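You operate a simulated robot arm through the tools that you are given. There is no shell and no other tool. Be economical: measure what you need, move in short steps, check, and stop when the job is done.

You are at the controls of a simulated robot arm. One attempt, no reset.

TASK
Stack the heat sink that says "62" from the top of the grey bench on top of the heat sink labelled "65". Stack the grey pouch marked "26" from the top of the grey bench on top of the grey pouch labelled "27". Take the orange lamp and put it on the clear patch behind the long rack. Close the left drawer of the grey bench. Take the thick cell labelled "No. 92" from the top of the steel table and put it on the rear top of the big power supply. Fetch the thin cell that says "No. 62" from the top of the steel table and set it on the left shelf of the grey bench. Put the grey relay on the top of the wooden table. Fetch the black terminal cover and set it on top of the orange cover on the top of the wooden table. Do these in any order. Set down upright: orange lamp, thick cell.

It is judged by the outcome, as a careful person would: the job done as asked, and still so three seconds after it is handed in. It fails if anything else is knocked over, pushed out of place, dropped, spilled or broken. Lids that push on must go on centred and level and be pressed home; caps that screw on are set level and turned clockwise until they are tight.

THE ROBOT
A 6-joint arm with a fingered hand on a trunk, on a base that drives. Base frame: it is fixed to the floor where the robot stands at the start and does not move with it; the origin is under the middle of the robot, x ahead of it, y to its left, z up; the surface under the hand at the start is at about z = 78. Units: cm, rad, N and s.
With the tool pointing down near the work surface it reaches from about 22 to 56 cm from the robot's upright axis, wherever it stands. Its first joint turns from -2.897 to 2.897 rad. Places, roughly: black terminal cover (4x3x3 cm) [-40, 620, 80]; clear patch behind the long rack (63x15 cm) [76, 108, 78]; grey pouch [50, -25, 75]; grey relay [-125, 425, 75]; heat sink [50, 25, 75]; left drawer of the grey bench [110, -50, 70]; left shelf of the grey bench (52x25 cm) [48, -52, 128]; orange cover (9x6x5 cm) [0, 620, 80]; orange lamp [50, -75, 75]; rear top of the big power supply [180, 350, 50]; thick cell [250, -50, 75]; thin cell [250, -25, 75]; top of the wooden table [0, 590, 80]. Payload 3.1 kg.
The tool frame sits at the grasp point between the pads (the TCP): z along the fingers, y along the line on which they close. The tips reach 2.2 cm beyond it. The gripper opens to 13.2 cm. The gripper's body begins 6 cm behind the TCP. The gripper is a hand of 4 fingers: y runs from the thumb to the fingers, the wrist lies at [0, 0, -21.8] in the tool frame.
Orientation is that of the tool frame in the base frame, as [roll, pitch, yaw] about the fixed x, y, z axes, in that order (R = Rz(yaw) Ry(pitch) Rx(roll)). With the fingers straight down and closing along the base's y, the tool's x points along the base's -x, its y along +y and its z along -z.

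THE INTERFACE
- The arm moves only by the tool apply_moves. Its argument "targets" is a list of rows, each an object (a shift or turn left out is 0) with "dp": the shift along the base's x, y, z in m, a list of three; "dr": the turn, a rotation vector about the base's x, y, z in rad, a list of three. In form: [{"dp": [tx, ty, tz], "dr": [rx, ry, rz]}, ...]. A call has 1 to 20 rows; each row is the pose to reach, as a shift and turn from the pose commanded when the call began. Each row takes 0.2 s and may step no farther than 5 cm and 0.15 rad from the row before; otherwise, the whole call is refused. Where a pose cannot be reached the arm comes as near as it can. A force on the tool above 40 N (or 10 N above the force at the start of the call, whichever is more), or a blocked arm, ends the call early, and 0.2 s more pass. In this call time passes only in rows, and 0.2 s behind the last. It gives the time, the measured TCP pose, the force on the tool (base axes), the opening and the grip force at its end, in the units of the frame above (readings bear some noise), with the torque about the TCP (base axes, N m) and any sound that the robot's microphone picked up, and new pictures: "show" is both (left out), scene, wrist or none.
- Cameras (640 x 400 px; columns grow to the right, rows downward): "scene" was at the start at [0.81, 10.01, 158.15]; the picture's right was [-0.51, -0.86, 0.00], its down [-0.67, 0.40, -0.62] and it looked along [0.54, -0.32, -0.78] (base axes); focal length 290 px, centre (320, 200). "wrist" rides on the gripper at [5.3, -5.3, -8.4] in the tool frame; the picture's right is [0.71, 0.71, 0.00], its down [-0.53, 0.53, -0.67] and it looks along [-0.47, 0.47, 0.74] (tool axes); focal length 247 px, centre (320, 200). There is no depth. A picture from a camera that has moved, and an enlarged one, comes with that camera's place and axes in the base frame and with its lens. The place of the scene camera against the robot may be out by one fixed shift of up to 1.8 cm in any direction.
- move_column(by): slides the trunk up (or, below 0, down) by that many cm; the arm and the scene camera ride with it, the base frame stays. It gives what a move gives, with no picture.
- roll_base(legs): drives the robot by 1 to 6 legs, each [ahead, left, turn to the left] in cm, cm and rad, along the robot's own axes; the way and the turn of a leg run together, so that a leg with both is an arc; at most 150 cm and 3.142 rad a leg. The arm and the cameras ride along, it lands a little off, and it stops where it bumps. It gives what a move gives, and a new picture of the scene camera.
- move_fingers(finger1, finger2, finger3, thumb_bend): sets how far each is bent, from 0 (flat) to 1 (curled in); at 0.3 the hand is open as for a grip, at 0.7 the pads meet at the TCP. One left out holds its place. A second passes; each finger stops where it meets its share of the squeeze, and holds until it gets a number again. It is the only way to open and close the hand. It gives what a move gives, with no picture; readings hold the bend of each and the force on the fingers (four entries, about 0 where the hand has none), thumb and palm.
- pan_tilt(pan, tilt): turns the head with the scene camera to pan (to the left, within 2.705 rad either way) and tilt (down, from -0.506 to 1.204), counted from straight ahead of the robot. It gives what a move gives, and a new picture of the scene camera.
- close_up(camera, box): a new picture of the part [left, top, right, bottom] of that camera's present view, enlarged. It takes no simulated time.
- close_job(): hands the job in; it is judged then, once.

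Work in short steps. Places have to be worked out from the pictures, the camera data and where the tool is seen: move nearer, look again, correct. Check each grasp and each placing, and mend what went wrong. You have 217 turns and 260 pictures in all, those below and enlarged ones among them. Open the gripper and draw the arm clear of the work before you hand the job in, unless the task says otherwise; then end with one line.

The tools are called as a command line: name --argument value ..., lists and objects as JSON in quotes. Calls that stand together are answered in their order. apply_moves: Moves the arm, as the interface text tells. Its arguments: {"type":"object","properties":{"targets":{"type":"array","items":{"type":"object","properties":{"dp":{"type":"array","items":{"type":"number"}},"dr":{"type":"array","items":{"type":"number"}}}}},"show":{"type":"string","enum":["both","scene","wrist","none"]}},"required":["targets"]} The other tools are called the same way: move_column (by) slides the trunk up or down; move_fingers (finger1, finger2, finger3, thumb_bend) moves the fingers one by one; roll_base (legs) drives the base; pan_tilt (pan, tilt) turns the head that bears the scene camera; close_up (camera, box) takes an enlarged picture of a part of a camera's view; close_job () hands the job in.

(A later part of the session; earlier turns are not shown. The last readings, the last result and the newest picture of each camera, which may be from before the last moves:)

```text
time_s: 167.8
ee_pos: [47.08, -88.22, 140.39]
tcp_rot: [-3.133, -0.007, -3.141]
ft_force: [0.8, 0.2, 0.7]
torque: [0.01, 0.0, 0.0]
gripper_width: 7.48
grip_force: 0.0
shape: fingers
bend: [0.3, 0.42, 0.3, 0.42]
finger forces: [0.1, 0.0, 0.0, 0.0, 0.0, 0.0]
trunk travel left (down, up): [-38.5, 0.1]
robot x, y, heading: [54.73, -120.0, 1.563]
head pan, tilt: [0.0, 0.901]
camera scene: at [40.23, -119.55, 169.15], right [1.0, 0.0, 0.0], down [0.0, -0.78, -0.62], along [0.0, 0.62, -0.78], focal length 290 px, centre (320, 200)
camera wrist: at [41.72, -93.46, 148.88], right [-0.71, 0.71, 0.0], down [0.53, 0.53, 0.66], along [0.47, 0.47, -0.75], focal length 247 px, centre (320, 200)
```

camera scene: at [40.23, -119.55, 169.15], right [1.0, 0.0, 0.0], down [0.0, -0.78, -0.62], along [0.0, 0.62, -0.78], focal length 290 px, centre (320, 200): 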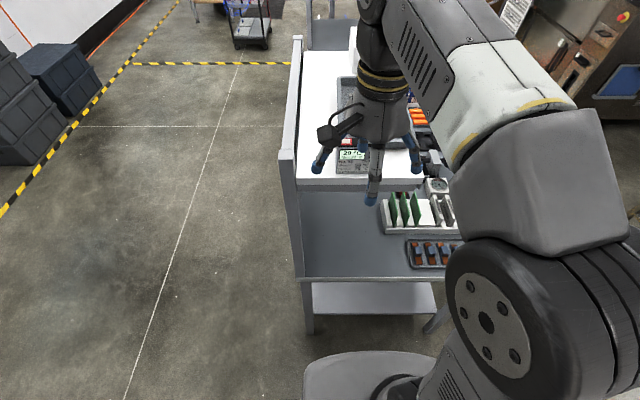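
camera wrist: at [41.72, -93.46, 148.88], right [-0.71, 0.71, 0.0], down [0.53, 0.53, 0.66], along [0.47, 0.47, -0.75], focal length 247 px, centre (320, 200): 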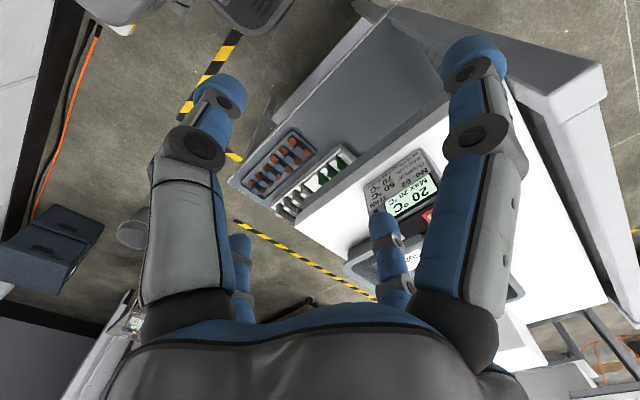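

Thin cell stands on the shelf. I lower column and arm, and drive back to the steel table for the thick cell.

close_up --camera "scene" --box '[310, 120, 406, 180]'

move_column --by -11

apply_moves --targets '[{"dp": [0, 0, -0.045]}, {"dp": [0, 0, -0.09]}, {"dp": [0, 0, -0.135]}, {"dp": [0, 0, -0.18]}, {"dp": [0, 0, -0.225]}, {"dp": [0, 0, -0.25]}]' --show "none"

roll_base --legs '[[0, -97, 0], [0, 0, -1.565], [0, 83, 0], [40, 0, 0]]'

```text
6.67 times, centred on (358, 150) of scene
camera zoom: at [40.23, -119.55, 169.15], right [1.0, 0.0, 0.0], down [0.0, -0.78, -0.62], along [0.0, 0.62, -0.78], focal length 1935 px, centre (67, 533)
```

zoom: 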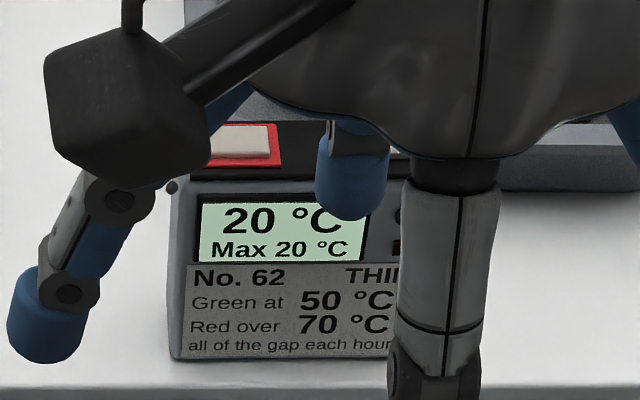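

```text
time_s: 169.2
ee_pos: [46.95, -87.94, 129.3]
tcp_rot: [-3.135, -0.007, -3.141]
ft_force: [-1.2, 0.8, 0.5]
torque: [0.01, -0.03, 0.02]
gripper_width: 7.47
grip_force: 0.0
shape: fingers
bend: [0.3, 0.42, 0.3, 0.42]
finger forces: [0.2, 0.0, 0.0, 0.0, 0.1, 0.0]
trunk travel left (down, up): [-27.5, 11.1]
robot x, y, heading: [54.67, -119.58, 1.56]
head pan, tilt: [0.0, 0.901]
```

```text
time_s: 170.6
ee_pos: [46.73, -88.1, 104.15]
tcp_rot: [-3.132, -0.006, -3.139]
ft_force: [0.0, -0.2, -0.2]
torque: [-0.03, 0.04, 0.02]
gripper_width: 7.5
grip_force: 0.1
shape: fingers
bend: [0.3, 0.42, 0.3, 0.42]
finger forces: [0.0, 0.1, 0.0, 0.0, 0.0, 0.0]
trunk travel left (down, up): [-27.5, 11.1]
robot x, y, heading: [54.99, -119.97, 1.566]
head pan, tilt: [0.0, 0.901]
```

```text
time_s: 185.6
ee_pos: [225.51, -30.75, 104.23]
tcp_rot: [-3.133, -0.007, 1.562]
ft_force: [-0.3, -0.8, 0.5]
torque: [0.0, 0.02, 0.03]
gripper_width: 7.44
grip_force: 0.1
shape: fingers
bend: [0.3, 0.42, 0.3, 0.42]
finger forces: [0.0, 0.1, 0.0, 0.0, 0.0, 0.0]
trunk travel left (down, up): [-27.5, 11.1]
robot x, y, heading: [193.61, -38.39, -0.015]
head pan, tilt: [0.0, 0.901]
camera scene: at [195.48, -24.44, 158.13], right [-0.01, -1.0, 0.0], down [-0.78, 0.01, -0.62], along [0.62, -0.01, -0.78], focal length 290 px, centre (320, 200)
```

scene: 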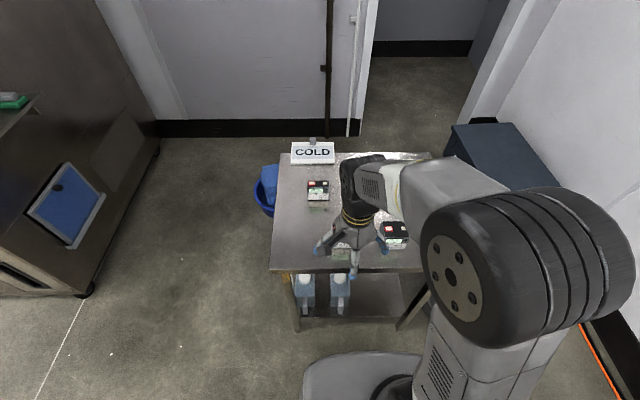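

apply_moves --targets '[{"dp": [0.03, -0.03, 0]}, {"dp": [0.06, -0.06, 0]}, {"dp": [0.09, -0.1, 0]}]' --show "wrist"

close_up --camera "wrist" --box '[288, 40, 448, 140]'

```text
time_s: 186.4
ee_pos: [234.58, -40.85, 104.23]
tcp_rot: [-3.133, -0.008, 1.563]
ft_force: [0.1, -0.2, 0.0]
torque: [-0.03, -0.03, -0.03]
gripper_width: 7.5
grip_force: 0.1
shape: fingers
bend: [0.3, 0.42, 0.3, 0.42]
finger forces: [0.0, 0.0, 0.1, 0.0, 0.1, 0.1]
trunk travel left (down, up): [-27.5, 11.1]
robot x, y, heading: [193.19, -38.2, -0.007]
head pan, tilt: [0.0, 0.901]
camera wrist: at [229.3, -35.47, 112.78], right [0.71, 0.7, 0.0], down [0.53, -0.53, 0.66], along [0.46, -0.47, -0.75], focal length 247 px, centre (320, 200)
```

wrist: 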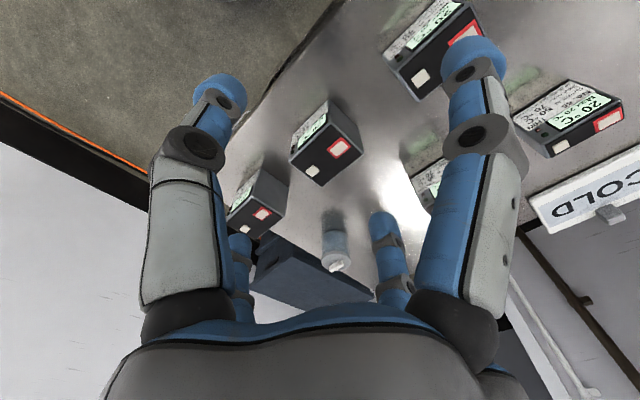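

```text
4.00 times, centred on (368, 90) of wrist
camera zoom: at [229.3, -35.47, 112.78], right [0.71, 0.7, 0.0], down [0.53, -0.53, 0.66], along [0.46, -0.47, -0.75], focal length 988 px, centre (128, 640)
```

zoom: 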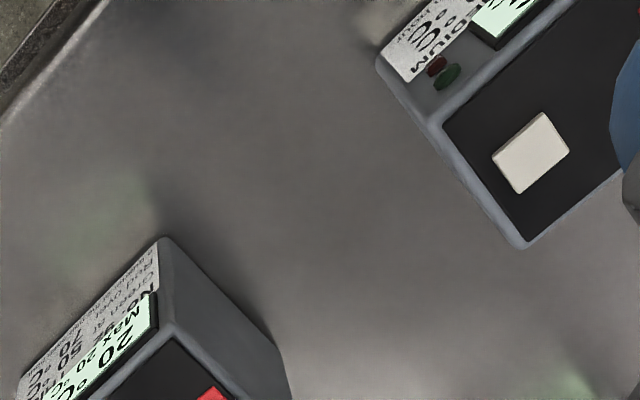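

close_up --camera "wrist" --box '[264, 95, 392, 175]'

close_up --camera "wrist" --box '[264, 120, 392, 200]'

```text
5.00 times, centred on (328, 135) of wrist
camera zoom: at [229.3, -35.47, 112.78], right [0.71, 0.7, 0.0], down [0.53, -0.53, 0.66], along [0.46, -0.47, -0.75], focal length 1235 px, centre (280, 525)
```

zoom: 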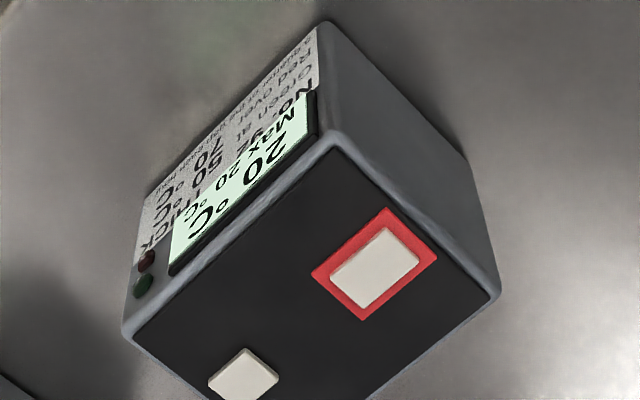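

```text
5.00 times, centred on (328, 160) of wrist
camera zoom: at [229.3, -35.47, 112.78], right [0.71, 0.7, 0.0], down [0.53, -0.53, 0.66], along [0.46, -0.47, -0.75], focal length 1235 px, centre (280, 400)
```

zoom: 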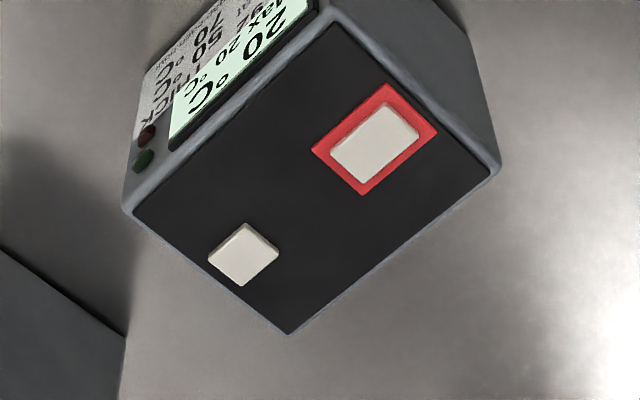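

Thick 92: centre (240.6,-46.05), 5.6 x 6.9 cm. I open and descend.

move_fingers --finger2 0.3 --thumb_bend 0.3

apply_moves --targets '[{"dp": [0.035, -0.03, 0]}, {"dp": [0.061, -0.052, -0.02]}, {"dp": [0.061, -0.052, -0.065]}, {"dp": [0.061, -0.052, -0.11]}, {"dp": [0.061, -0.052, -0.155]}, {"dp": [0.061, -0.052, -0.197]}]' --show "wrist"

move_fingers --finger2 0.8 --thumb_bend 0.8

```text
time_s: 187.4
ee_pos: [234.44, -40.69, 104.29]
tcp_rot: [-3.133, -0.007, 1.563]
ft_force: [0.0, 0.0, -0.6]
torque: [-0.01, 0.01, 0.01]
gripper_width: 8.75
grip_force: 0.1
shape: fingers
bend: [0.3, 0.3, 0.3, 0.3]
finger forces: [0.0, 0.0, 0.0, 0.0, 0.0, 0.0]
trunk travel left (down, up): [-27.5, 11.1]
robot x, y, heading: [193.36, -38.28, -0.019]
head pan, tilt: [0.0, 0.901]
```

```text
time_s: 188.8
ee_pos: [240.63, -45.71, 84.56]
tcp_rot: [-3.133, -0.008, 1.564]
ft_force: [0.6, -0.1, 0.0]
torque: [-0.01, 0.02, -0.03]
gripper_width: 8.76
grip_force: 0.0
shape: fingers
bend: [0.3, 0.3, 0.3, 0.3]
finger forces: [0.1, 0.0, 0.0, 0.0, 0.0, 0.0]
trunk travel left (down, up): [-27.5, 11.1]
robot x, y, heading: [193.27, -38.48, -0.011]
head pan, tilt: [0.0, 0.901]
camera wrist: at [235.47, -40.46, 93.05], right [0.71, 0.7, 0.0], down [0.53, -0.53, 0.66], along [0.46, -0.47, -0.75], focal length 247 px, centre (320, 200)
```

wrist: 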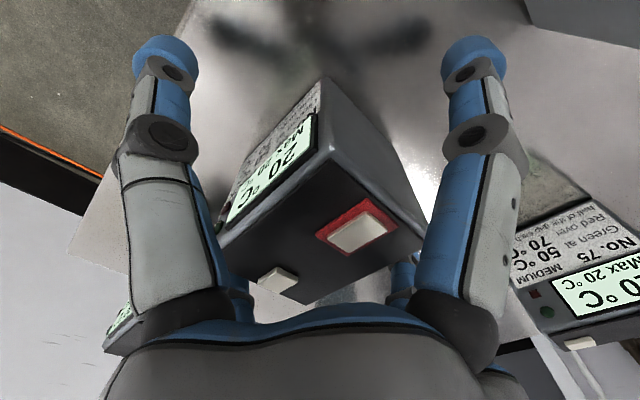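

```text
time_s: 189.8
ee_pos: [240.6, -45.86, 84.64]
tcp_rot: [-3.133, -0.007, 1.562]
ft_force: [-0.3, 0.0, -0.4]
torque: [0.03, 0.08, 0.03]
gripper_width: 6.07
grip_force: 17.4
shape: fingers
bend: [0.3, 0.46, 0.3, 0.62]
finger forces: [0.0, 17.5, 0.0, 0.1, 17.9, 0.0]
trunk travel left (down, up): [-27.5, 11.1]
robot x, y, heading: [193.22, -38.42, -0.011]
head pan, tilt: [0.0, 0.901]
```

apply_moves --targets '[{"dp": [0, 0, 0.03]}, {"dp": [0, 0, 0.07]}, {"dp": [0, 0, 0.11]}, {"dp": [0, 0, 0.15]}, {"dp": [-0.03, 0.02, 0.18]}, {"dp": [-0.07, 0.04, 0.19]}, {"dp": [-0.11, 0.06, 0.19]}, {"dp": [-0.15, 0.08, 0.19]}]' --show "wrist"

roll_base --legs '[[-42, 0, 0], [0, 0, 1.58], [110, 0, 0]]'

pan_tilt --pan 0.35 --tilt 0.5

```text
time_s: 191.6
ee_pos: [225.59, -38.04, 103.71]
tcp_rot: [-3.135, -0.006, 1.562]
ft_force: [-1.6, -0.2, -6.1]
torque: [0.04, 0.04, 0.01]
gripper_width: 6.02
grip_force: 17.1
shape: fingers
bend: [0.3, 0.46, 0.3, 0.62]
finger forces: [0.1, 17.1, 0.0, 0.0, 17.3, 0.0]
trunk travel left (down, up): [-27.5, 11.1]
robot x, y, heading: [193.1, -38.16, -0.012]
head pan, tilt: [0.0, 0.901]
camera wrist: at [220.24, -32.7, 112.14], right [0.71, 0.7, 0.0], down [0.53, -0.53, 0.66], along [0.46, -0.47, -0.75], focal length 247 px, centre (320, 200)
```

wrist: 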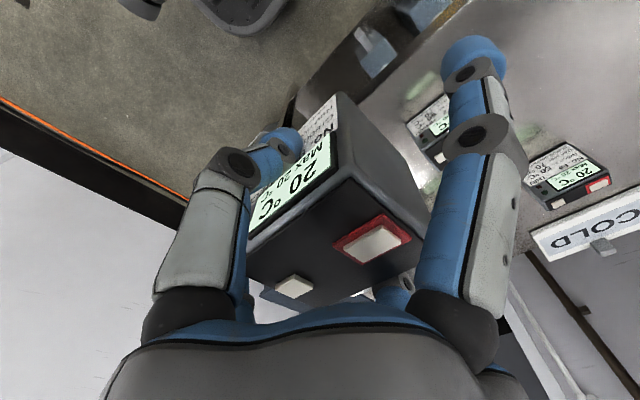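

```text
time_s: 203.2
ee_pos: [151.95, 104.63, 103.7]
tcp_rot: [-3.135, -0.007, 3.141]
ft_force: [-0.1, 0.9, -6.2]
torque: [-0.1, 0.0, 0.02]
gripper_width: 6.04
grip_force: 16.8
shape: fingers
bend: [0.3, 0.46, 0.3, 0.63]
finger forces: [0.0, 17.1, 0.0, 0.0, 17.1, 0.0]
trunk travel left (down, up): [-27.5, 11.1]
robot x, y, heading: [152.01, 72.37, 1.56]
head pan, tilt: [0.0, 0.901]
camera scene: at [137.91, 73.19, 158.13], right [1.0, -0.01, 0.0], down [-0.01, -0.78, -0.62], along [0.0, 0.62, -0.78], focal length 290 px, centre (320, 200)
```

scene: 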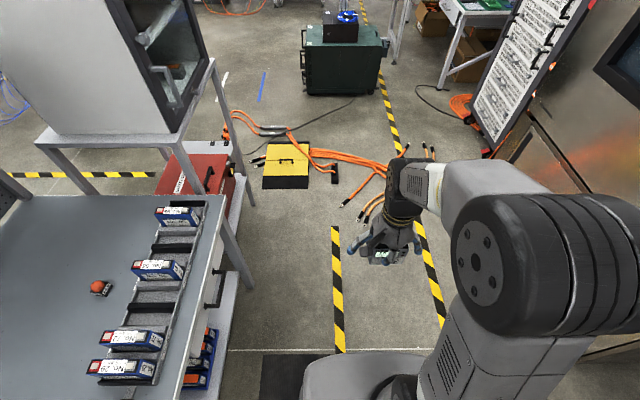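

```text
time_s: 204.1
ee_pos: [151.99, 104.64, 103.59]
tcp_rot: [-3.133, -0.006, 3.139]
ft_force: [0.3, -0.6, -7.3]
torque: [-0.06, 0.04, -0.01]
gripper_width: 6.04
grip_force: 17.5
shape: fingers
bend: [0.3, 0.46, 0.3, 0.63]
finger forces: [0.0, 17.2, 0.0, 0.0, 17.1, 0.0]
trunk travel left (down, up): [-27.5, 11.1]
robot x, y, heading: [152.59, 72.07, 1.561]
head pan, tilt: [0.351, 0.499]
camera scene: at [134.8, 74.17, 161.51], right [0.94, 0.34, 0.0], down [0.16, -0.45, -0.88], along [-0.3, 0.83, -0.48], focal length 290 px, centre (320, 200)
```

scene: 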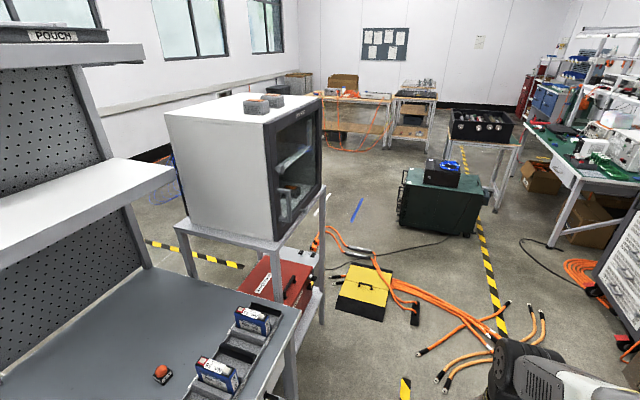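

close_up --camera "scene" --box '[310, 120, 640, 326]'

pan_tilt --pan -0.3 --tilt 0.7

```text
1.94 times, centred on (475, 223) of scene
camera zoom: at [134.8, 74.17, 161.51], right [0.94, 0.34, 0.0], down [0.16, -0.45, -0.88], along [-0.3, 0.83, -0.48], focal length 563 px, centre (19, 155)
```

zoom: 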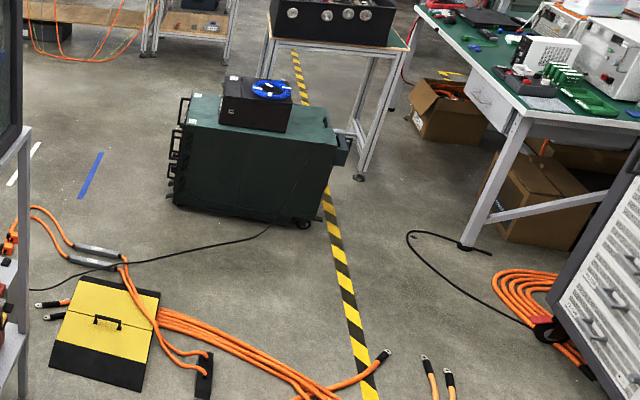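

```text
time_s: 205.1
ee_pos: [151.92, 104.63, 103.58]
tcp_rot: [-3.133, -0.007, 3.139]
ft_force: [0.6, 0.8, -7.2]
torque: [-0.08, 0.04, 0.0]
gripper_width: 6.04
grip_force: 17.3
shape: fingers
bend: [0.3, 0.46, 0.3, 0.63]
finger forces: [0.0, 17.2, 0.0, 0.0, 17.2, 0.0]
trunk travel left (down, up): [-27.5, 11.1]
robot x, y, heading: [152.66, 72.13, 1.569]
head pan, tilt: [-0.3, 0.7]
camera scene: at [140.42, 73.71, 159.75], right [0.95, -0.3, 0.0], down [-0.19, -0.61, -0.76], along [0.23, 0.73, -0.64], focal length 290 px, centre (320, 200)
```

scene: 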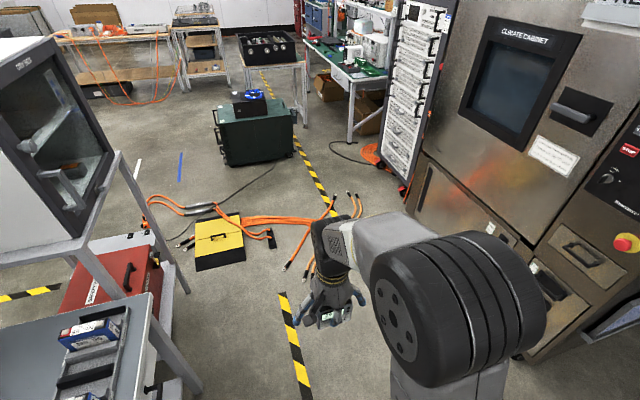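

Cables block the direct aisle, so I'll go around the west side of the bench. First I drive back around its -y end.

roll_base --legs '[[-150, 0, 0], [-45, 0, 0], [0, 150, 0], [0, 50, 0], [150, 0, 0]]'

pan_tilt --pan 0.2 --tilt 0.45

```text
time_s: 231.4
ee_pos: [-50.12, 61.92, 103.63]
tcp_rot: [-3.133, -0.006, -3.139]
ft_force: [0.0, 0.0, -7.2]
torque: [-0.08, 0.01, -0.03]
gripper_width: 6.04
grip_force: 16.8
shape: fingers
bend: [0.3, 0.46, 0.3, 0.63]
finger forces: [0.0, 17.2, 0.1, 0.1, 17.2, 0.0]
trunk travel left (down, up): [-27.5, 11.1]
robot x, y, heading: [-49.97, 29.96, 1.569]
head pan, tilt: [-0.3, 0.7]
camera scene: at [-61.48, 31.2, 159.74], right [0.95, -0.3, 0.0], down [-0.19, -0.62, -0.76], along [0.23, 0.73, -0.64], focal length 290 px, centre (320, 200)
```

scene: 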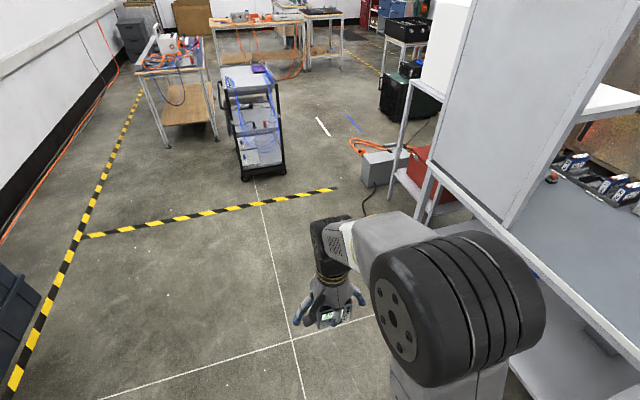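

```text
time_s: 232.4
ee_pos: [-50.02, 62.13, 103.63]
tcp_rot: [-3.132, -0.006, -3.141]
ft_force: [-0.2, 0.4, -6.4]
torque: [-0.07, 0.04, -0.02]
gripper_width: 6.04
grip_force: 17.0
shape: fingers
bend: [0.3, 0.46, 0.3, 0.63]
finger forces: [0.0, 17.3, 0.0, 0.0, 17.2, 0.0]
trunk travel left (down, up): [-27.5, 11.1]
robot x, y, heading: [-49.37, 29.63, 1.565]
head pan, tilt: [0.201, 0.45]
camera scene: at [-65.81, 32.08, 161.96], right [0.98, 0.2, 0.0], down [0.09, -0.43, -0.9], along [-0.18, 0.88, -0.44], focal length 290 px, centre (320, 200)
```

scene: 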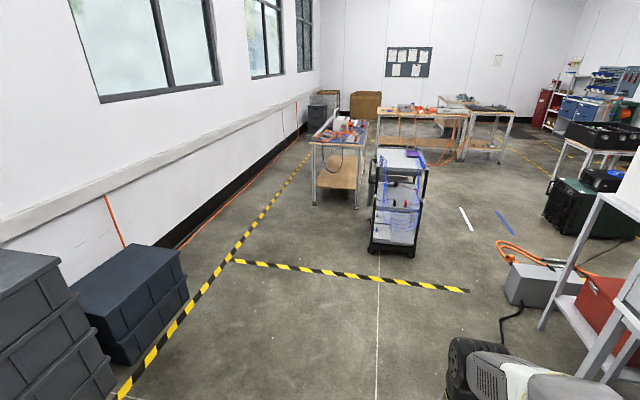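

The gap between cart (x≤-26) and grey box (x≥35) is about 60 cm. I move to (2,130) and look again.

roll_base --legs '[[0, -50, 0], [100, 0, 0]]'

pan_tilt --pan -0.1 --tilt 0.75

```text
time_s: 240.1
ee_pos: [2.3, 160.98, 103.7]
tcp_rot: [-3.132, -0.007, 3.124]
ft_force: [-0.8, -1.0, -6.3]
torque: [-0.1, 0.02, 0.0]
gripper_width: 6.06
grip_force: 17.4
shape: fingers
bend: [0.3, 0.46, 0.3, 0.63]
finger forces: [0.0, 17.2, 0.0, 0.1, 17.1, 0.0]
trunk travel left (down, up): [-27.5, 11.1]
robot x, y, heading: [2.05, 128.62, 1.548]
head pan, tilt: [0.201, 0.45]
camera scene: at [-13.99, 131.2, 161.96], right [0.98, 0.18, 0.0], down [0.08, -0.43, -0.9], along [-0.16, 0.89, -0.44], focal length 290 px, centre (320, 200)
```

scene: 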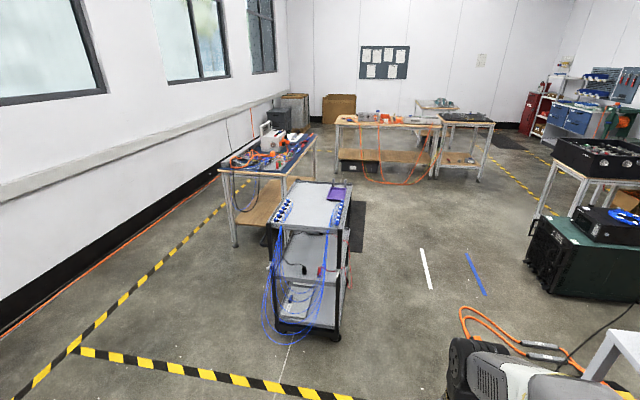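

```text
time_s: 240.9
ee_pos: [2.28, 160.83, 103.72]
tcp_rot: [-3.132, -0.007, 3.124]
ft_force: [0.4, -0.8, -7.1]
torque: [-0.1, -0.01, 0.03]
gripper_width: 6.05
grip_force: 17.5
shape: fingers
bend: [0.3, 0.46, 0.3, 0.63]
finger forces: [0.0, 17.1, 0.1, 0.1, 17.3, 0.0]
trunk travel left (down, up): [-27.5, 11.1]
robot x, y, heading: [2.29, 128.46, 1.553]
head pan, tilt: [-0.099, 0.75]
camera scene: at [-11.37, 130.33, 159.32], right [0.99, -0.12, 0.0], down [-0.08, -0.68, -0.73], along [0.09, 0.73, -0.68], focal length 290 px, centre (320, 200)
```

scene: 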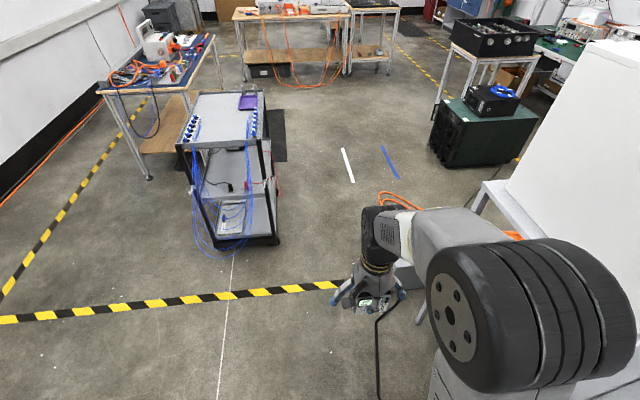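

A power cord lies at x≈18-30, y 160-200, so I keep left first, then pass between the cart and grey box at x≈4.

roll_base --legs '[[0, 12, 0.018], [84, 0, 0], [0, -14, 0], [120, 0, 0]]'

pan_tilt --pan -1.4 --tilt 0.6

```text
time_s: 252.8
ee_pos: [8.58, 364.17, 103.7]
tcp_rot: [-3.132, -0.008, 3.109]
ft_force: [-0.2, -0.3, -6.7]
torque: [-0.1, 0.05, -0.03]
gripper_width: 6.04
grip_force: 17.2
shape: fingers
bend: [0.3, 0.46, 0.3, 0.63]
finger forces: [0.0, 17.2, 0.0, 0.0, 17.2, 0.0]
trunk travel left (down, up): [-27.5, 11.1]
robot x, y, heading: [8.05, 331.87, 1.527]
head pan, tilt: [-0.099, 0.75]
camera scene: at [-5.43, 333.86, 159.32], right [0.99, -0.14, 0.0], down [-0.09, -0.68, -0.73], along [0.1, 0.72, -0.68], focal length 290 px, centre (320, 200)
```

scene: 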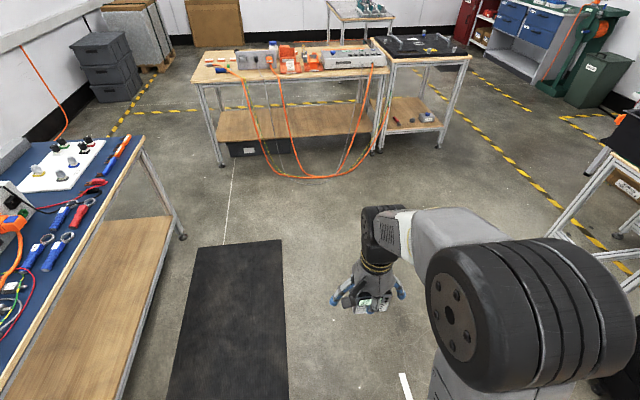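

```text
time_s: 254.2
ee_pos: [8.64, 364.21, 103.49]
tcp_rot: [-3.132, -0.006, 3.11]
ft_force: [0.3, 0.6, -5.8]
torque: [-0.1, 0.05, 0.01]
gripper_width: 6.06
grip_force: 17.3
shape: fingers
bend: [0.3, 0.46, 0.3, 0.63]
finger forces: [0.0, 17.2, 0.1, 0.0, 17.2, 0.0]
trunk travel left (down, up): [-27.5, 11.1]
robot x, y, heading: [8.03, 331.98, 1.532]
head pan, tilt: [-1.4, 0.6]
camera scene: at [2.2, 326.8, 160.61], right [0.14, -0.99, 0.0], down [-0.56, -0.08, -0.82], along [0.82, 0.11, -0.57], focal length 290 px, centre (320, 200)
```

scene: 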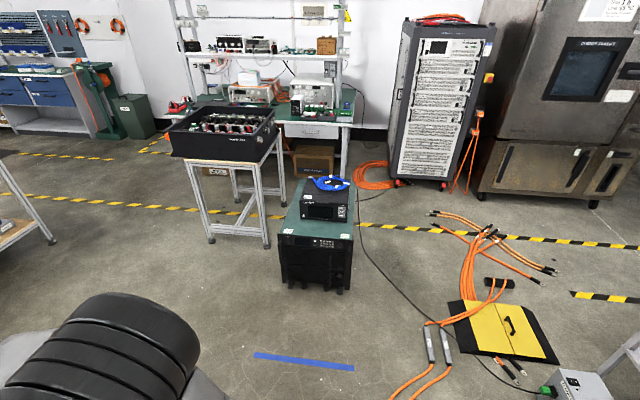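

close_up --camera "scene" --box '[260, 160, 380, 300]'

```text
2.86 times, centred on (320, 230) of scene
camera zoom: at [2.2, 326.8, 160.61], right [0.14, -0.99, 0.0], down [-0.56, -0.08, -0.82], along [0.82, 0.11, -0.57], focal length 829 px, centre (320, 114)
```

zoom: 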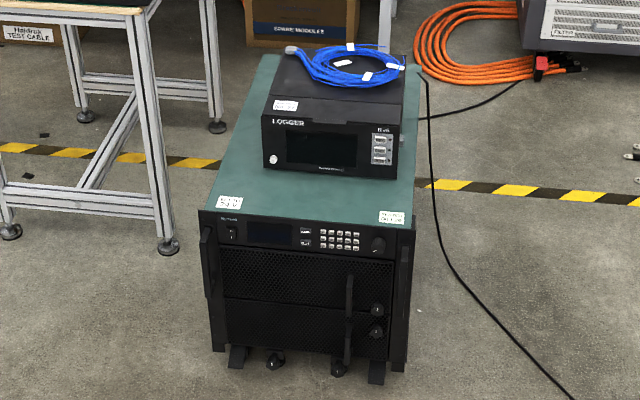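

The logger sits at x 139-162 on the supply; the rear top is x 162-185, y 325-367, z≈50. I'll approach from the NW corner; first I check my base's rear footprint.

pan_tilt --pan 2.5 --tilt 1.2

pan_tilt --pan -0.75 --tilt 0.7

```text
time_s: 257.4
ee_pos: [8.65, 364.11, 103.64]
tcp_rot: [-3.131, -0.006, 3.11]
ft_force: [-0.4, 0.1, -6.2]
torque: [-0.05, 0.06, 0.0]
gripper_width: 6.05
grip_force: 16.8
shape: fingers
bend: [0.3, 0.46, 0.3, 0.63]
finger forces: [0.0, 17.1, 0.1, 0.0, 17.3, 0.1]
trunk travel left (down, up): [-27.5, 11.1]
robot x, y, heading: [8.25, 332.02, 1.532]
head pan, tilt: [2.499, 1.201]
camera scene: at [-10.07, 321.25, 156.15], right [-0.78, 0.63, 0.0], down [0.59, 0.73, -0.36], along [-0.23, -0.28, -0.93], focal length 290 px, centre (320, 200)
```

scene: 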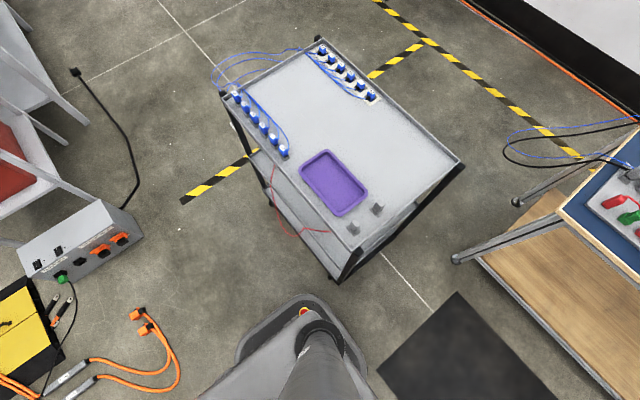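

```text
time_s: 260.2
ee_pos: [8.65, 364.05, 103.55]
tcp_rot: [-3.131, -0.006, 3.109]
ft_force: [0.3, 0.6, -7.2]
torque: [-0.07, 0.02, 0.04]
gripper_width: 6.07
grip_force: 17.6
shape: fingers
bend: [0.3, 0.46, 0.3, 0.63]
finger forces: [0.1, 17.2, 0.0, 0.0, 17.1, 0.0]
trunk travel left (down, up): [-27.5, 11.1]
robot x, y, heading: [8.35, 331.46, 1.532]
head pan, tilt: [-0.75, 0.7]
camera scene: at [-0.54, 331.61, 159.74], right [0.71, -0.71, 0.0], down [-0.46, -0.46, -0.76], along [0.54, 0.54, -0.64], focal length 290 px, centre (320, 200)
```

scene: 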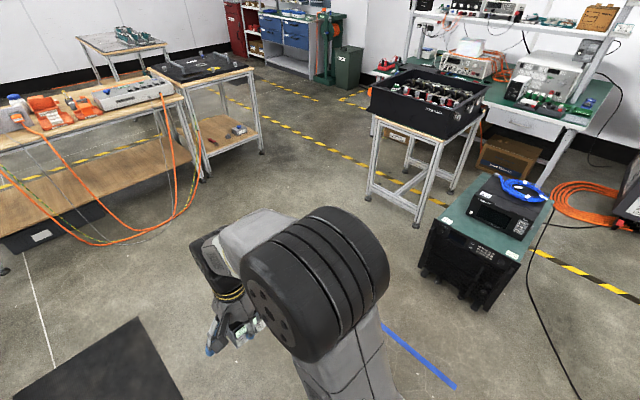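

I drive north to y≈397, turn to face south, then strafe east to x≈140 next to the supply.

roll_base --legs '[[66, 0, 0.03], [0, 0, 3.13], [0, 100, 0]]'

pan_tilt --pan 0.5 --tilt 0.9

```text
time_s: 275.9
ee_pos: [108.65, 362.11, 103.43]
tcp_rot: [-3.131, -0.007, -0.014]
ft_force: [1.0, 0.5, -7.0]
torque: [0.1, -0.04, -0.01]
gripper_width: 6.03
grip_force: 16.6
shape: fingers
bend: [0.3, 0.46, 0.3, 0.63]
finger forces: [0.1, 16.7, 0.1, 0.0, 16.8, 0.0]
trunk travel left (down, up): [-27.5, 11.1]
robot x, y, heading: [108.62, 394.09, -1.586]
head pan, tilt: [-0.75, 0.7]
camera scene: at [117.91, 393.01, 159.74], right [-0.72, 0.7, 0.0], down [0.45, 0.46, -0.76], along [-0.53, -0.55, -0.64], focal length 290 px, centre (320, 200)
```

scene: 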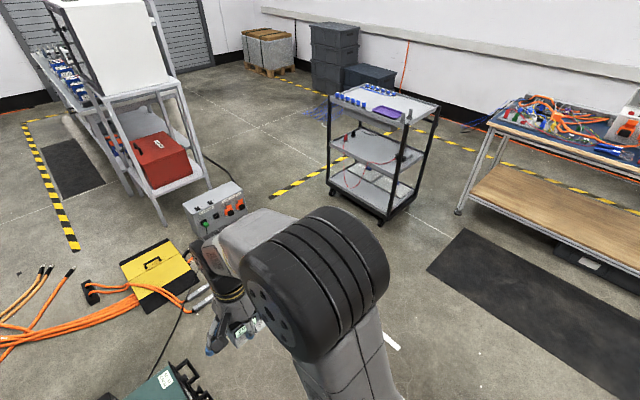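

```text
time_s: 277.3
ee_pos: [108.57, 362.14, 103.73]
tcp_rot: [-3.13, -0.005, -0.014]
ft_force: [-0.2, -0.3, -7.2]
torque: [0.11, -0.01, 0.01]
gripper_width: 6.03
grip_force: 16.4
shape: fingers
bend: [0.3, 0.46, 0.3, 0.63]
finger forces: [0.1, 16.9, 0.0, 0.0, 16.8, 0.0]
trunk travel left (down, up): [-27.5, 11.1]
robot x, y, heading: [108.49, 394.55, -1.59]
head pan, tilt: [0.499, 0.901]
camera scene: at [127.26, 392.4, 158.13], right [-0.89, -0.46, 0.0], down [-0.36, 0.7, -0.62], along [0.29, -0.55, -0.78], focal length 290 px, centre (320, 200)
```

scene: 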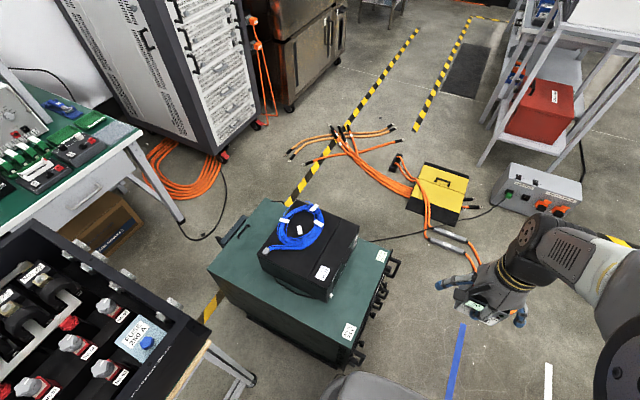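

close_up --camera "scene" --box '[195, 180, 405, 380]'

```text
2.00 times, centred on (300, 280) of scene
camera zoom: at [127.26, 392.4, 158.13], right [-0.89, -0.46, 0.0], down [-0.36, 0.7, -0.62], along [0.29, -0.55, -0.78], focal length 580 px, centre (360, 40)
```

zoom: 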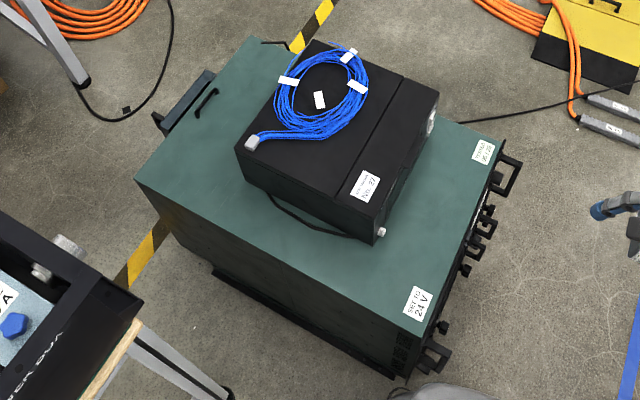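

Rear free strip is x≈172-191, y 328-369, z≈50. I back 2.5 cm, strafe east 31 cm beside the supply, and lower the column 18 cm.

roll_base --legs '[[-2.5, 0, 0.018], [0, 31, 0]]'

move_column --by -18

pan_tilt --pan 0.7 --tilt 0.9

```text
time_s: 279.6
ee_pos: [135.32, 364.74, 103.52]
tcp_rot: [-3.13, -0.008, 0.01]
ft_force: [-0.2, 0.1, -7.4]
torque: [0.1, -0.06, 0.0]
gripper_width: 6.01
grip_force: 17.1
shape: fingers
bend: [0.3, 0.46, 0.3, 0.63]
finger forces: [0.0, 17.2, 0.0, 0.0, 17.2, 0.0]
trunk travel left (down, up): [-27.5, 11.1]
robot x, y, heading: [134.36, 397.24, -1.568]
head pan, tilt: [0.499, 0.901]
stopped in leg 2: the robot was blocked; the commanded pose is now the measured one
camera scene: at [153.03, 395.4, 158.14], right [-0.88, -0.48, 0.0], down [-0.38, 0.69, -0.62], along [0.3, -0.54, -0.78], focal length 290 px, centre (320, 200)
```

scene: 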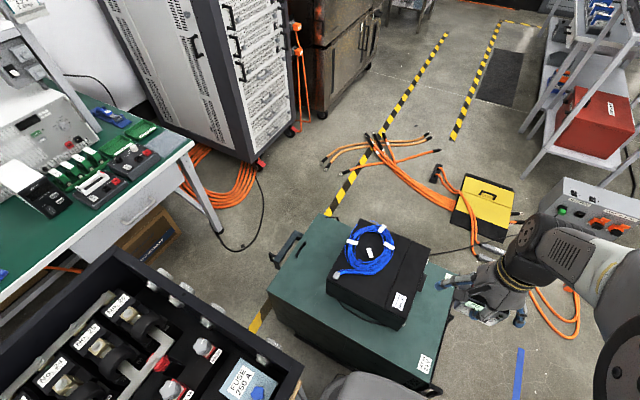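

```text
time_s: 281.6
ee_pos: [135.27, 364.62, 85.65]
tcp_rot: [-3.132, -0.008, 0.012]
ft_force: [0.2, -0.7, -6.0]
torque: [0.1, -0.02, 0.03]
gripper_width: 6.01
grip_force: 17.0
shape: fingers
bend: [0.3, 0.46, 0.3, 0.63]
finger forces: [0.1, 17.2, 0.0, 0.0, 17.0, 0.1]
trunk travel left (down, up): [-9.5, 29.1]
robot x, y, heading: [134.03, 396.63, -1.563]
head pan, tilt: [0.499, 0.901]
```

```text
time_s: 282.3
ee_pos: [135.38, 364.52, 85.58]
tcp_rot: [-3.132, -0.008, 0.01]
ft_force: [-0.8, 0.7, -6.2]
torque: [0.11, -0.06, 0.03]
gripper_width: 6.03
grip_force: 17.1
shape: fingers
bend: [0.3, 0.46, 0.3, 0.63]
finger forces: [0.1, 17.2, 0.1, 0.0, 17.0, 0.0]
trunk travel left (down, up): [-9.5, 29.1]
robot x, y, heading: [134.74, 396.98, -1.57]
head pan, tilt: [0.7, 0.901]
camera scene: at [154.36, 396.26, 140.17], right [-0.76, -0.65, 0.0], down [-0.51, 0.6, -0.62], along [0.4, -0.47, -0.78], focal length 290 px, centre (320, 200)
```

scene: 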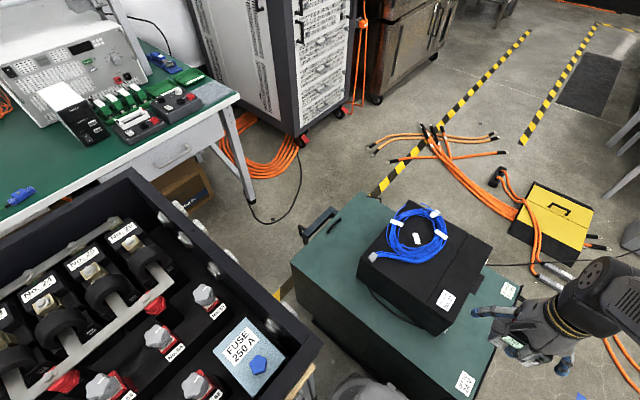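

The base touched something (table leg) at x=134; I ease off 0.5 cm. The target (177,362.5) is still in reach; I carry the cell there at safe height.

roll_base --legs '[[0, -0.7, 0]]'

apply_moves --targets '[{"dp": [0.045, 0, 0]}, {"dp": [0.09, 0, 0]}, {"dp": [0.135, 0, 0]}, {"dp": [0.18, 0, 0]}, {"dp": [0.225, 0, 0]}, {"dp": [0.27, -0.005, 0]}, {"dp": [0.315, -0.01, 0]}, {"dp": [0.36, -0.015, 0]}, {"dp": [0.4, -0.02, 0]}, {"dp": [0.42, -0.02, 0]}]' --show "both"

```text
time_s: 283.1
ee_pos: [134.82, 364.74, 85.65]
tcp_rot: [-3.131, -0.008, 0.013]
ft_force: [-0.2, -0.1, -6.2]
torque: [0.08, -0.06, -0.01]
gripper_width: 6.01
grip_force: 16.9
shape: fingers
bend: [0.3, 0.46, 0.3, 0.63]
finger forces: [0.0, 17.0, 0.0, 0.0, 17.0, 0.1]
trunk travel left (down, up): [-9.5, 29.1]
robot x, y, heading: [133.9, 397.08, -1.566]
head pan, tilt: [0.7, 0.901]
camera scene: at [153.74, 396.46, 140.18], right [-0.76, -0.65, 0.0], down [-0.51, 0.6, -0.62], along [0.4, -0.47, -0.78], focal length 290 px, centre (320, 200)
```

scene: 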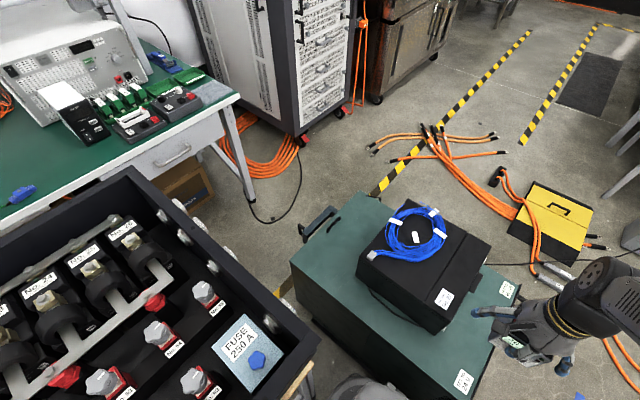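

```text
time_s: 285.3
ee_pos: [176.9, 362.85, 85.7]
tcp_rot: [-3.126, -0.004, 0.011]
ft_force: [-0.1, -0.5, -6.7]
torque: [0.08, -0.04, -0.03]
gripper_width: 6.03
grip_force: 16.8
shape: fingers
bend: [0.3, 0.46, 0.3, 0.63]
finger forces: [0.0, 16.8, 0.1, 0.0, 16.7, 0.0]
trunk travel left (down, up): [-9.5, 29.1]
robot x, y, heading: [133.69, 396.91, -1.567]
head pan, tilt: [0.7, 0.901]
camera scene: at [153.92, 396.42, 140.15], right [-0.76, -0.65, 0.0], down [-0.51, 0.6, -0.62], along [0.4, -0.47, -0.78], focal length 290 px, centre (320, 200)
camera wrist: at [182.04, 368.15, 94.07], right [0.72, -0.7, -0.01], down [-0.52, -0.54, 0.66], along [-0.46, -0.47, -0.75], focal length 247 px, centre (320, 200)
```

scene: 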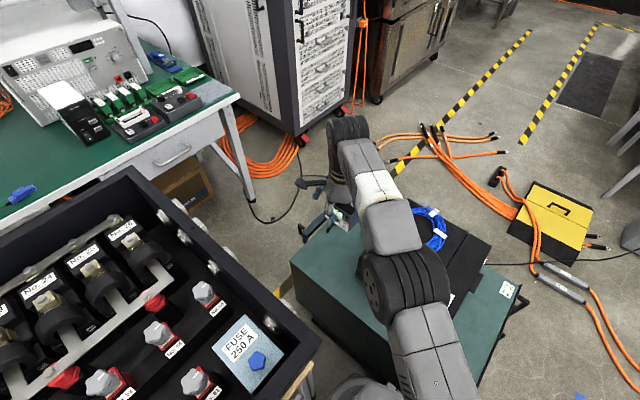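
wrist: 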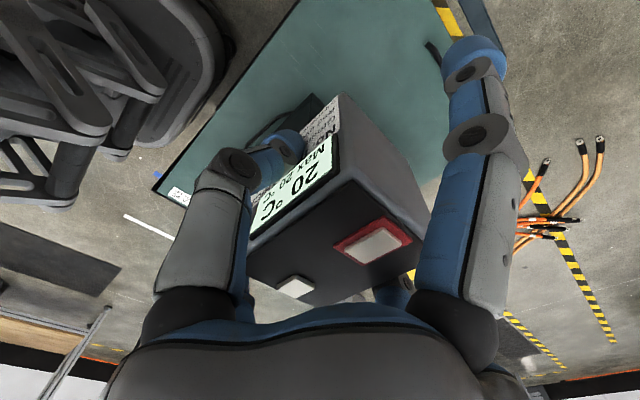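

Over the rear top. I descend to z≈57 and look.

apply_moves --targets '[{"dp": [0, -0.003, -0.045]}, {"dp": [0, -0.003, -0.09]}, {"dp": [0, -0.003, -0.135]}, {"dp": [0, -0.003, -0.18]}, {"dp": [0, -0.003, -0.22]}, {"dp": [0, -0.003, -0.25]}, {"dp": [0, -0.003, -0.275]}]' --show "both"

```text
time_s: 286.9
ee_pos: [175.87, 363.33, 60.06]
tcp_rot: [-3.13, -0.007, 0.013]
ft_force: [-0.1, -0.5, -6.3]
torque: [0.11, -0.04, -0.01]
gripper_width: 6.04
grip_force: 16.9
shape: fingers
bend: [0.3, 0.46, 0.3, 0.63]
finger forces: [0.0, 16.7, 0.0, 0.1, 16.7, 0.1]
out of reach, approached as far as the arm can: row 6, 7
trunk travel left (down, up): [-9.5, 29.1]
robot x, y, heading: [133.89, 396.61, -1.567]
head pan, tilt: [0.7, 0.901]
camera scene: at [153.86, 396.44, 140.17], right [-0.76, -0.65, 0.0], down [-0.51, 0.6, -0.62], along [0.4, -0.47, -0.78], focal length 290 px, centre (320, 200)
camera wrist: at [181.06, 368.6, 68.58], right [0.72, -0.7, 0.0], down [-0.52, -0.54, 0.66], along [-0.46, -0.47, -0.75], focal length 247 px, centre (320, 200)
```

scene: 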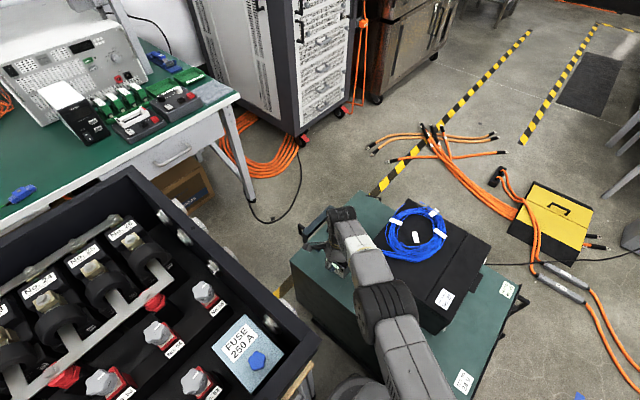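
wrist: 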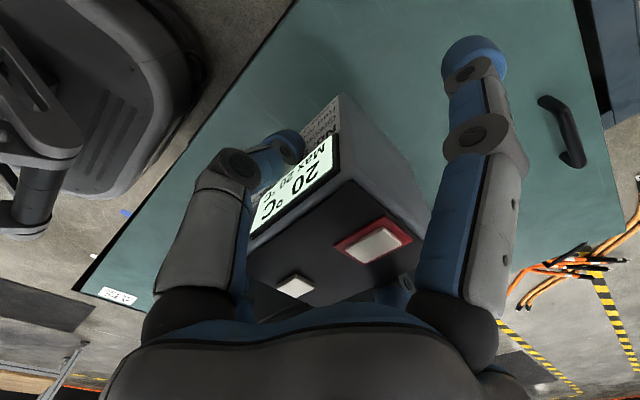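

The arm is at its low limit, so I raise the arm 5 cm, lower the column 9 cm, and finish with the arm.

apply_moves --targets '[{"dp": [0.005, 0, 0.025]}, {"dp": [0.01, -0.004, 0.05]}]' --show "none"

move_column --by -9

close_up --camera "scene" --box '[270, 160, 510, 310]'

```text
time_s: 287.5
ee_pos: [176.92, 363.08, 65.19]
tcp_rot: [-3.128, -0.006, 0.013]
ft_force: [-0.1, -0.9, -6.3]
torque: [0.1, -0.01, 0.01]
gripper_width: 6.05
grip_force: 17.0
shape: fingers
bend: [0.3, 0.46, 0.3, 0.63]
finger forces: [0.0, 16.9, 0.0, 0.0, 16.8, 0.0]
trunk travel left (down, up): [-9.5, 29.1]
robot x, y, heading: [134.17, 397.15, -1.564]
head pan, tilt: [0.7, 0.901]
```

```text
time_s: 288.7
ee_pos: [176.91, 362.91, 56.22]
tcp_rot: [-3.13, -0.005, 0.013]
ft_force: [-0.1, -0.1, -7.1]
torque: [0.07, -0.03, 0.04]
gripper_width: 6.03
grip_force: 17.2
shape: fingers
bend: [0.3, 0.46, 0.3, 0.63]
finger forces: [0.0, 16.7, 0.1, 0.0, 16.8, 0.0]
trunk travel left (down, up): [-0.5, 38.1]
robot x, y, heading: [133.88, 397.43, -1.566]
head pan, tilt: [0.7, 0.901]
```

```text
2.67 times, centred on (390, 235) of scene
camera zoom: at [153.85, 396.44, 131.2], right [-0.76, -0.65, 0.0], down [-0.51, 0.6, -0.62], along [0.4, -0.47, -0.78], focal length 774 px, centre (133, 107)
```

zoom: 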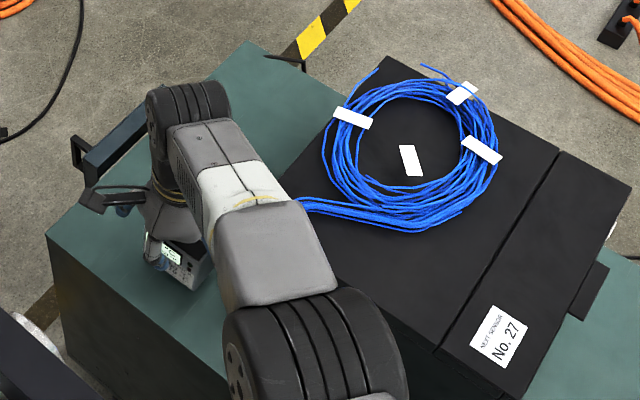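

apply_moves --targets '[{"dp": [0, 0, -0.006]}, {"dp": [0, 0, -0.011]}, {"dp": [0, 0, -0.015]}, {"dp": [0, 0, -0.019]}, {"dp": [0, 0, -0.023]}]' --show "none"

```text
time_s: 289.9
ee_pos: [176.86, 363.01, 53.88]
tcp_rot: [-3.131, -0.007, 0.011]
ft_force: [0.3, 0.6, -6.9]
torque: [0.06, -0.05, 0.03]
gripper_width: 6.01
grip_force: 16.4
shape: fingers
bend: [0.3, 0.46, 0.3, 0.63]
finger forces: [0.0, 16.8, 0.0, 0.0, 16.8, 0.0]
trunk travel left (down, up): [-0.5, 38.1]
robot x, y, heading: [134.2, 396.94, -1.563]
head pan, tilt: [0.7, 0.901]
```

apply_moves --targets '[{"dp": [0, 0, -0.003]}, {"dp": [0, 0, -0.006]}, {"dp": [0, 0, -0.009]}, {"dp": [0, 0, -0.012]}]' --show "wrist"

```text
time_s: 290.9
ee_pos: [176.68, 363.1, 53.15]
tcp_rot: [-3.136, -0.013, 0.012]
ft_force: [3.5, -1.9, 15.3]
torque: [0.2, 0.16, 0.11]
gripper_width: 6.01
grip_force: 24.0
shape: fingers
bend: [0.3, 0.45, 0.3, 0.65]
finger forces: [0.1, 26.0, 0.1, 0.0, 21.1, 0.0]
out of reach, approached as far as the arm can: row 4
trunk travel left (down, up): [-0.5, 38.1]
robot x, y, heading: [134.12, 397.11, -1.566]
head pan, tilt: [0.7, 0.901]
camera wrist: at [181.8, 368.5, 61.52], right [0.72, -0.7, 0.01], down [-0.53, -0.54, 0.66], along [-0.46, -0.47, -0.75], focal length 247 px, centre (320, 200)
```

wrist: 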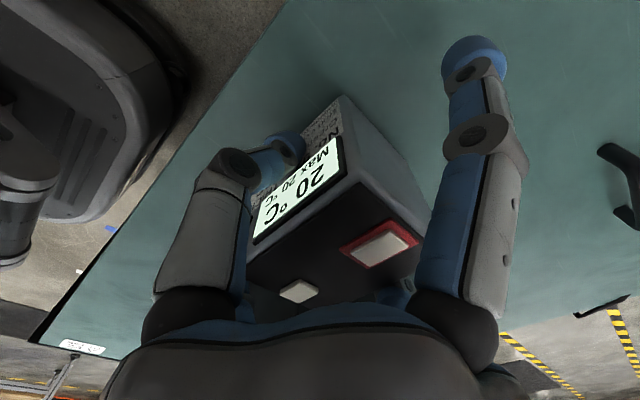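

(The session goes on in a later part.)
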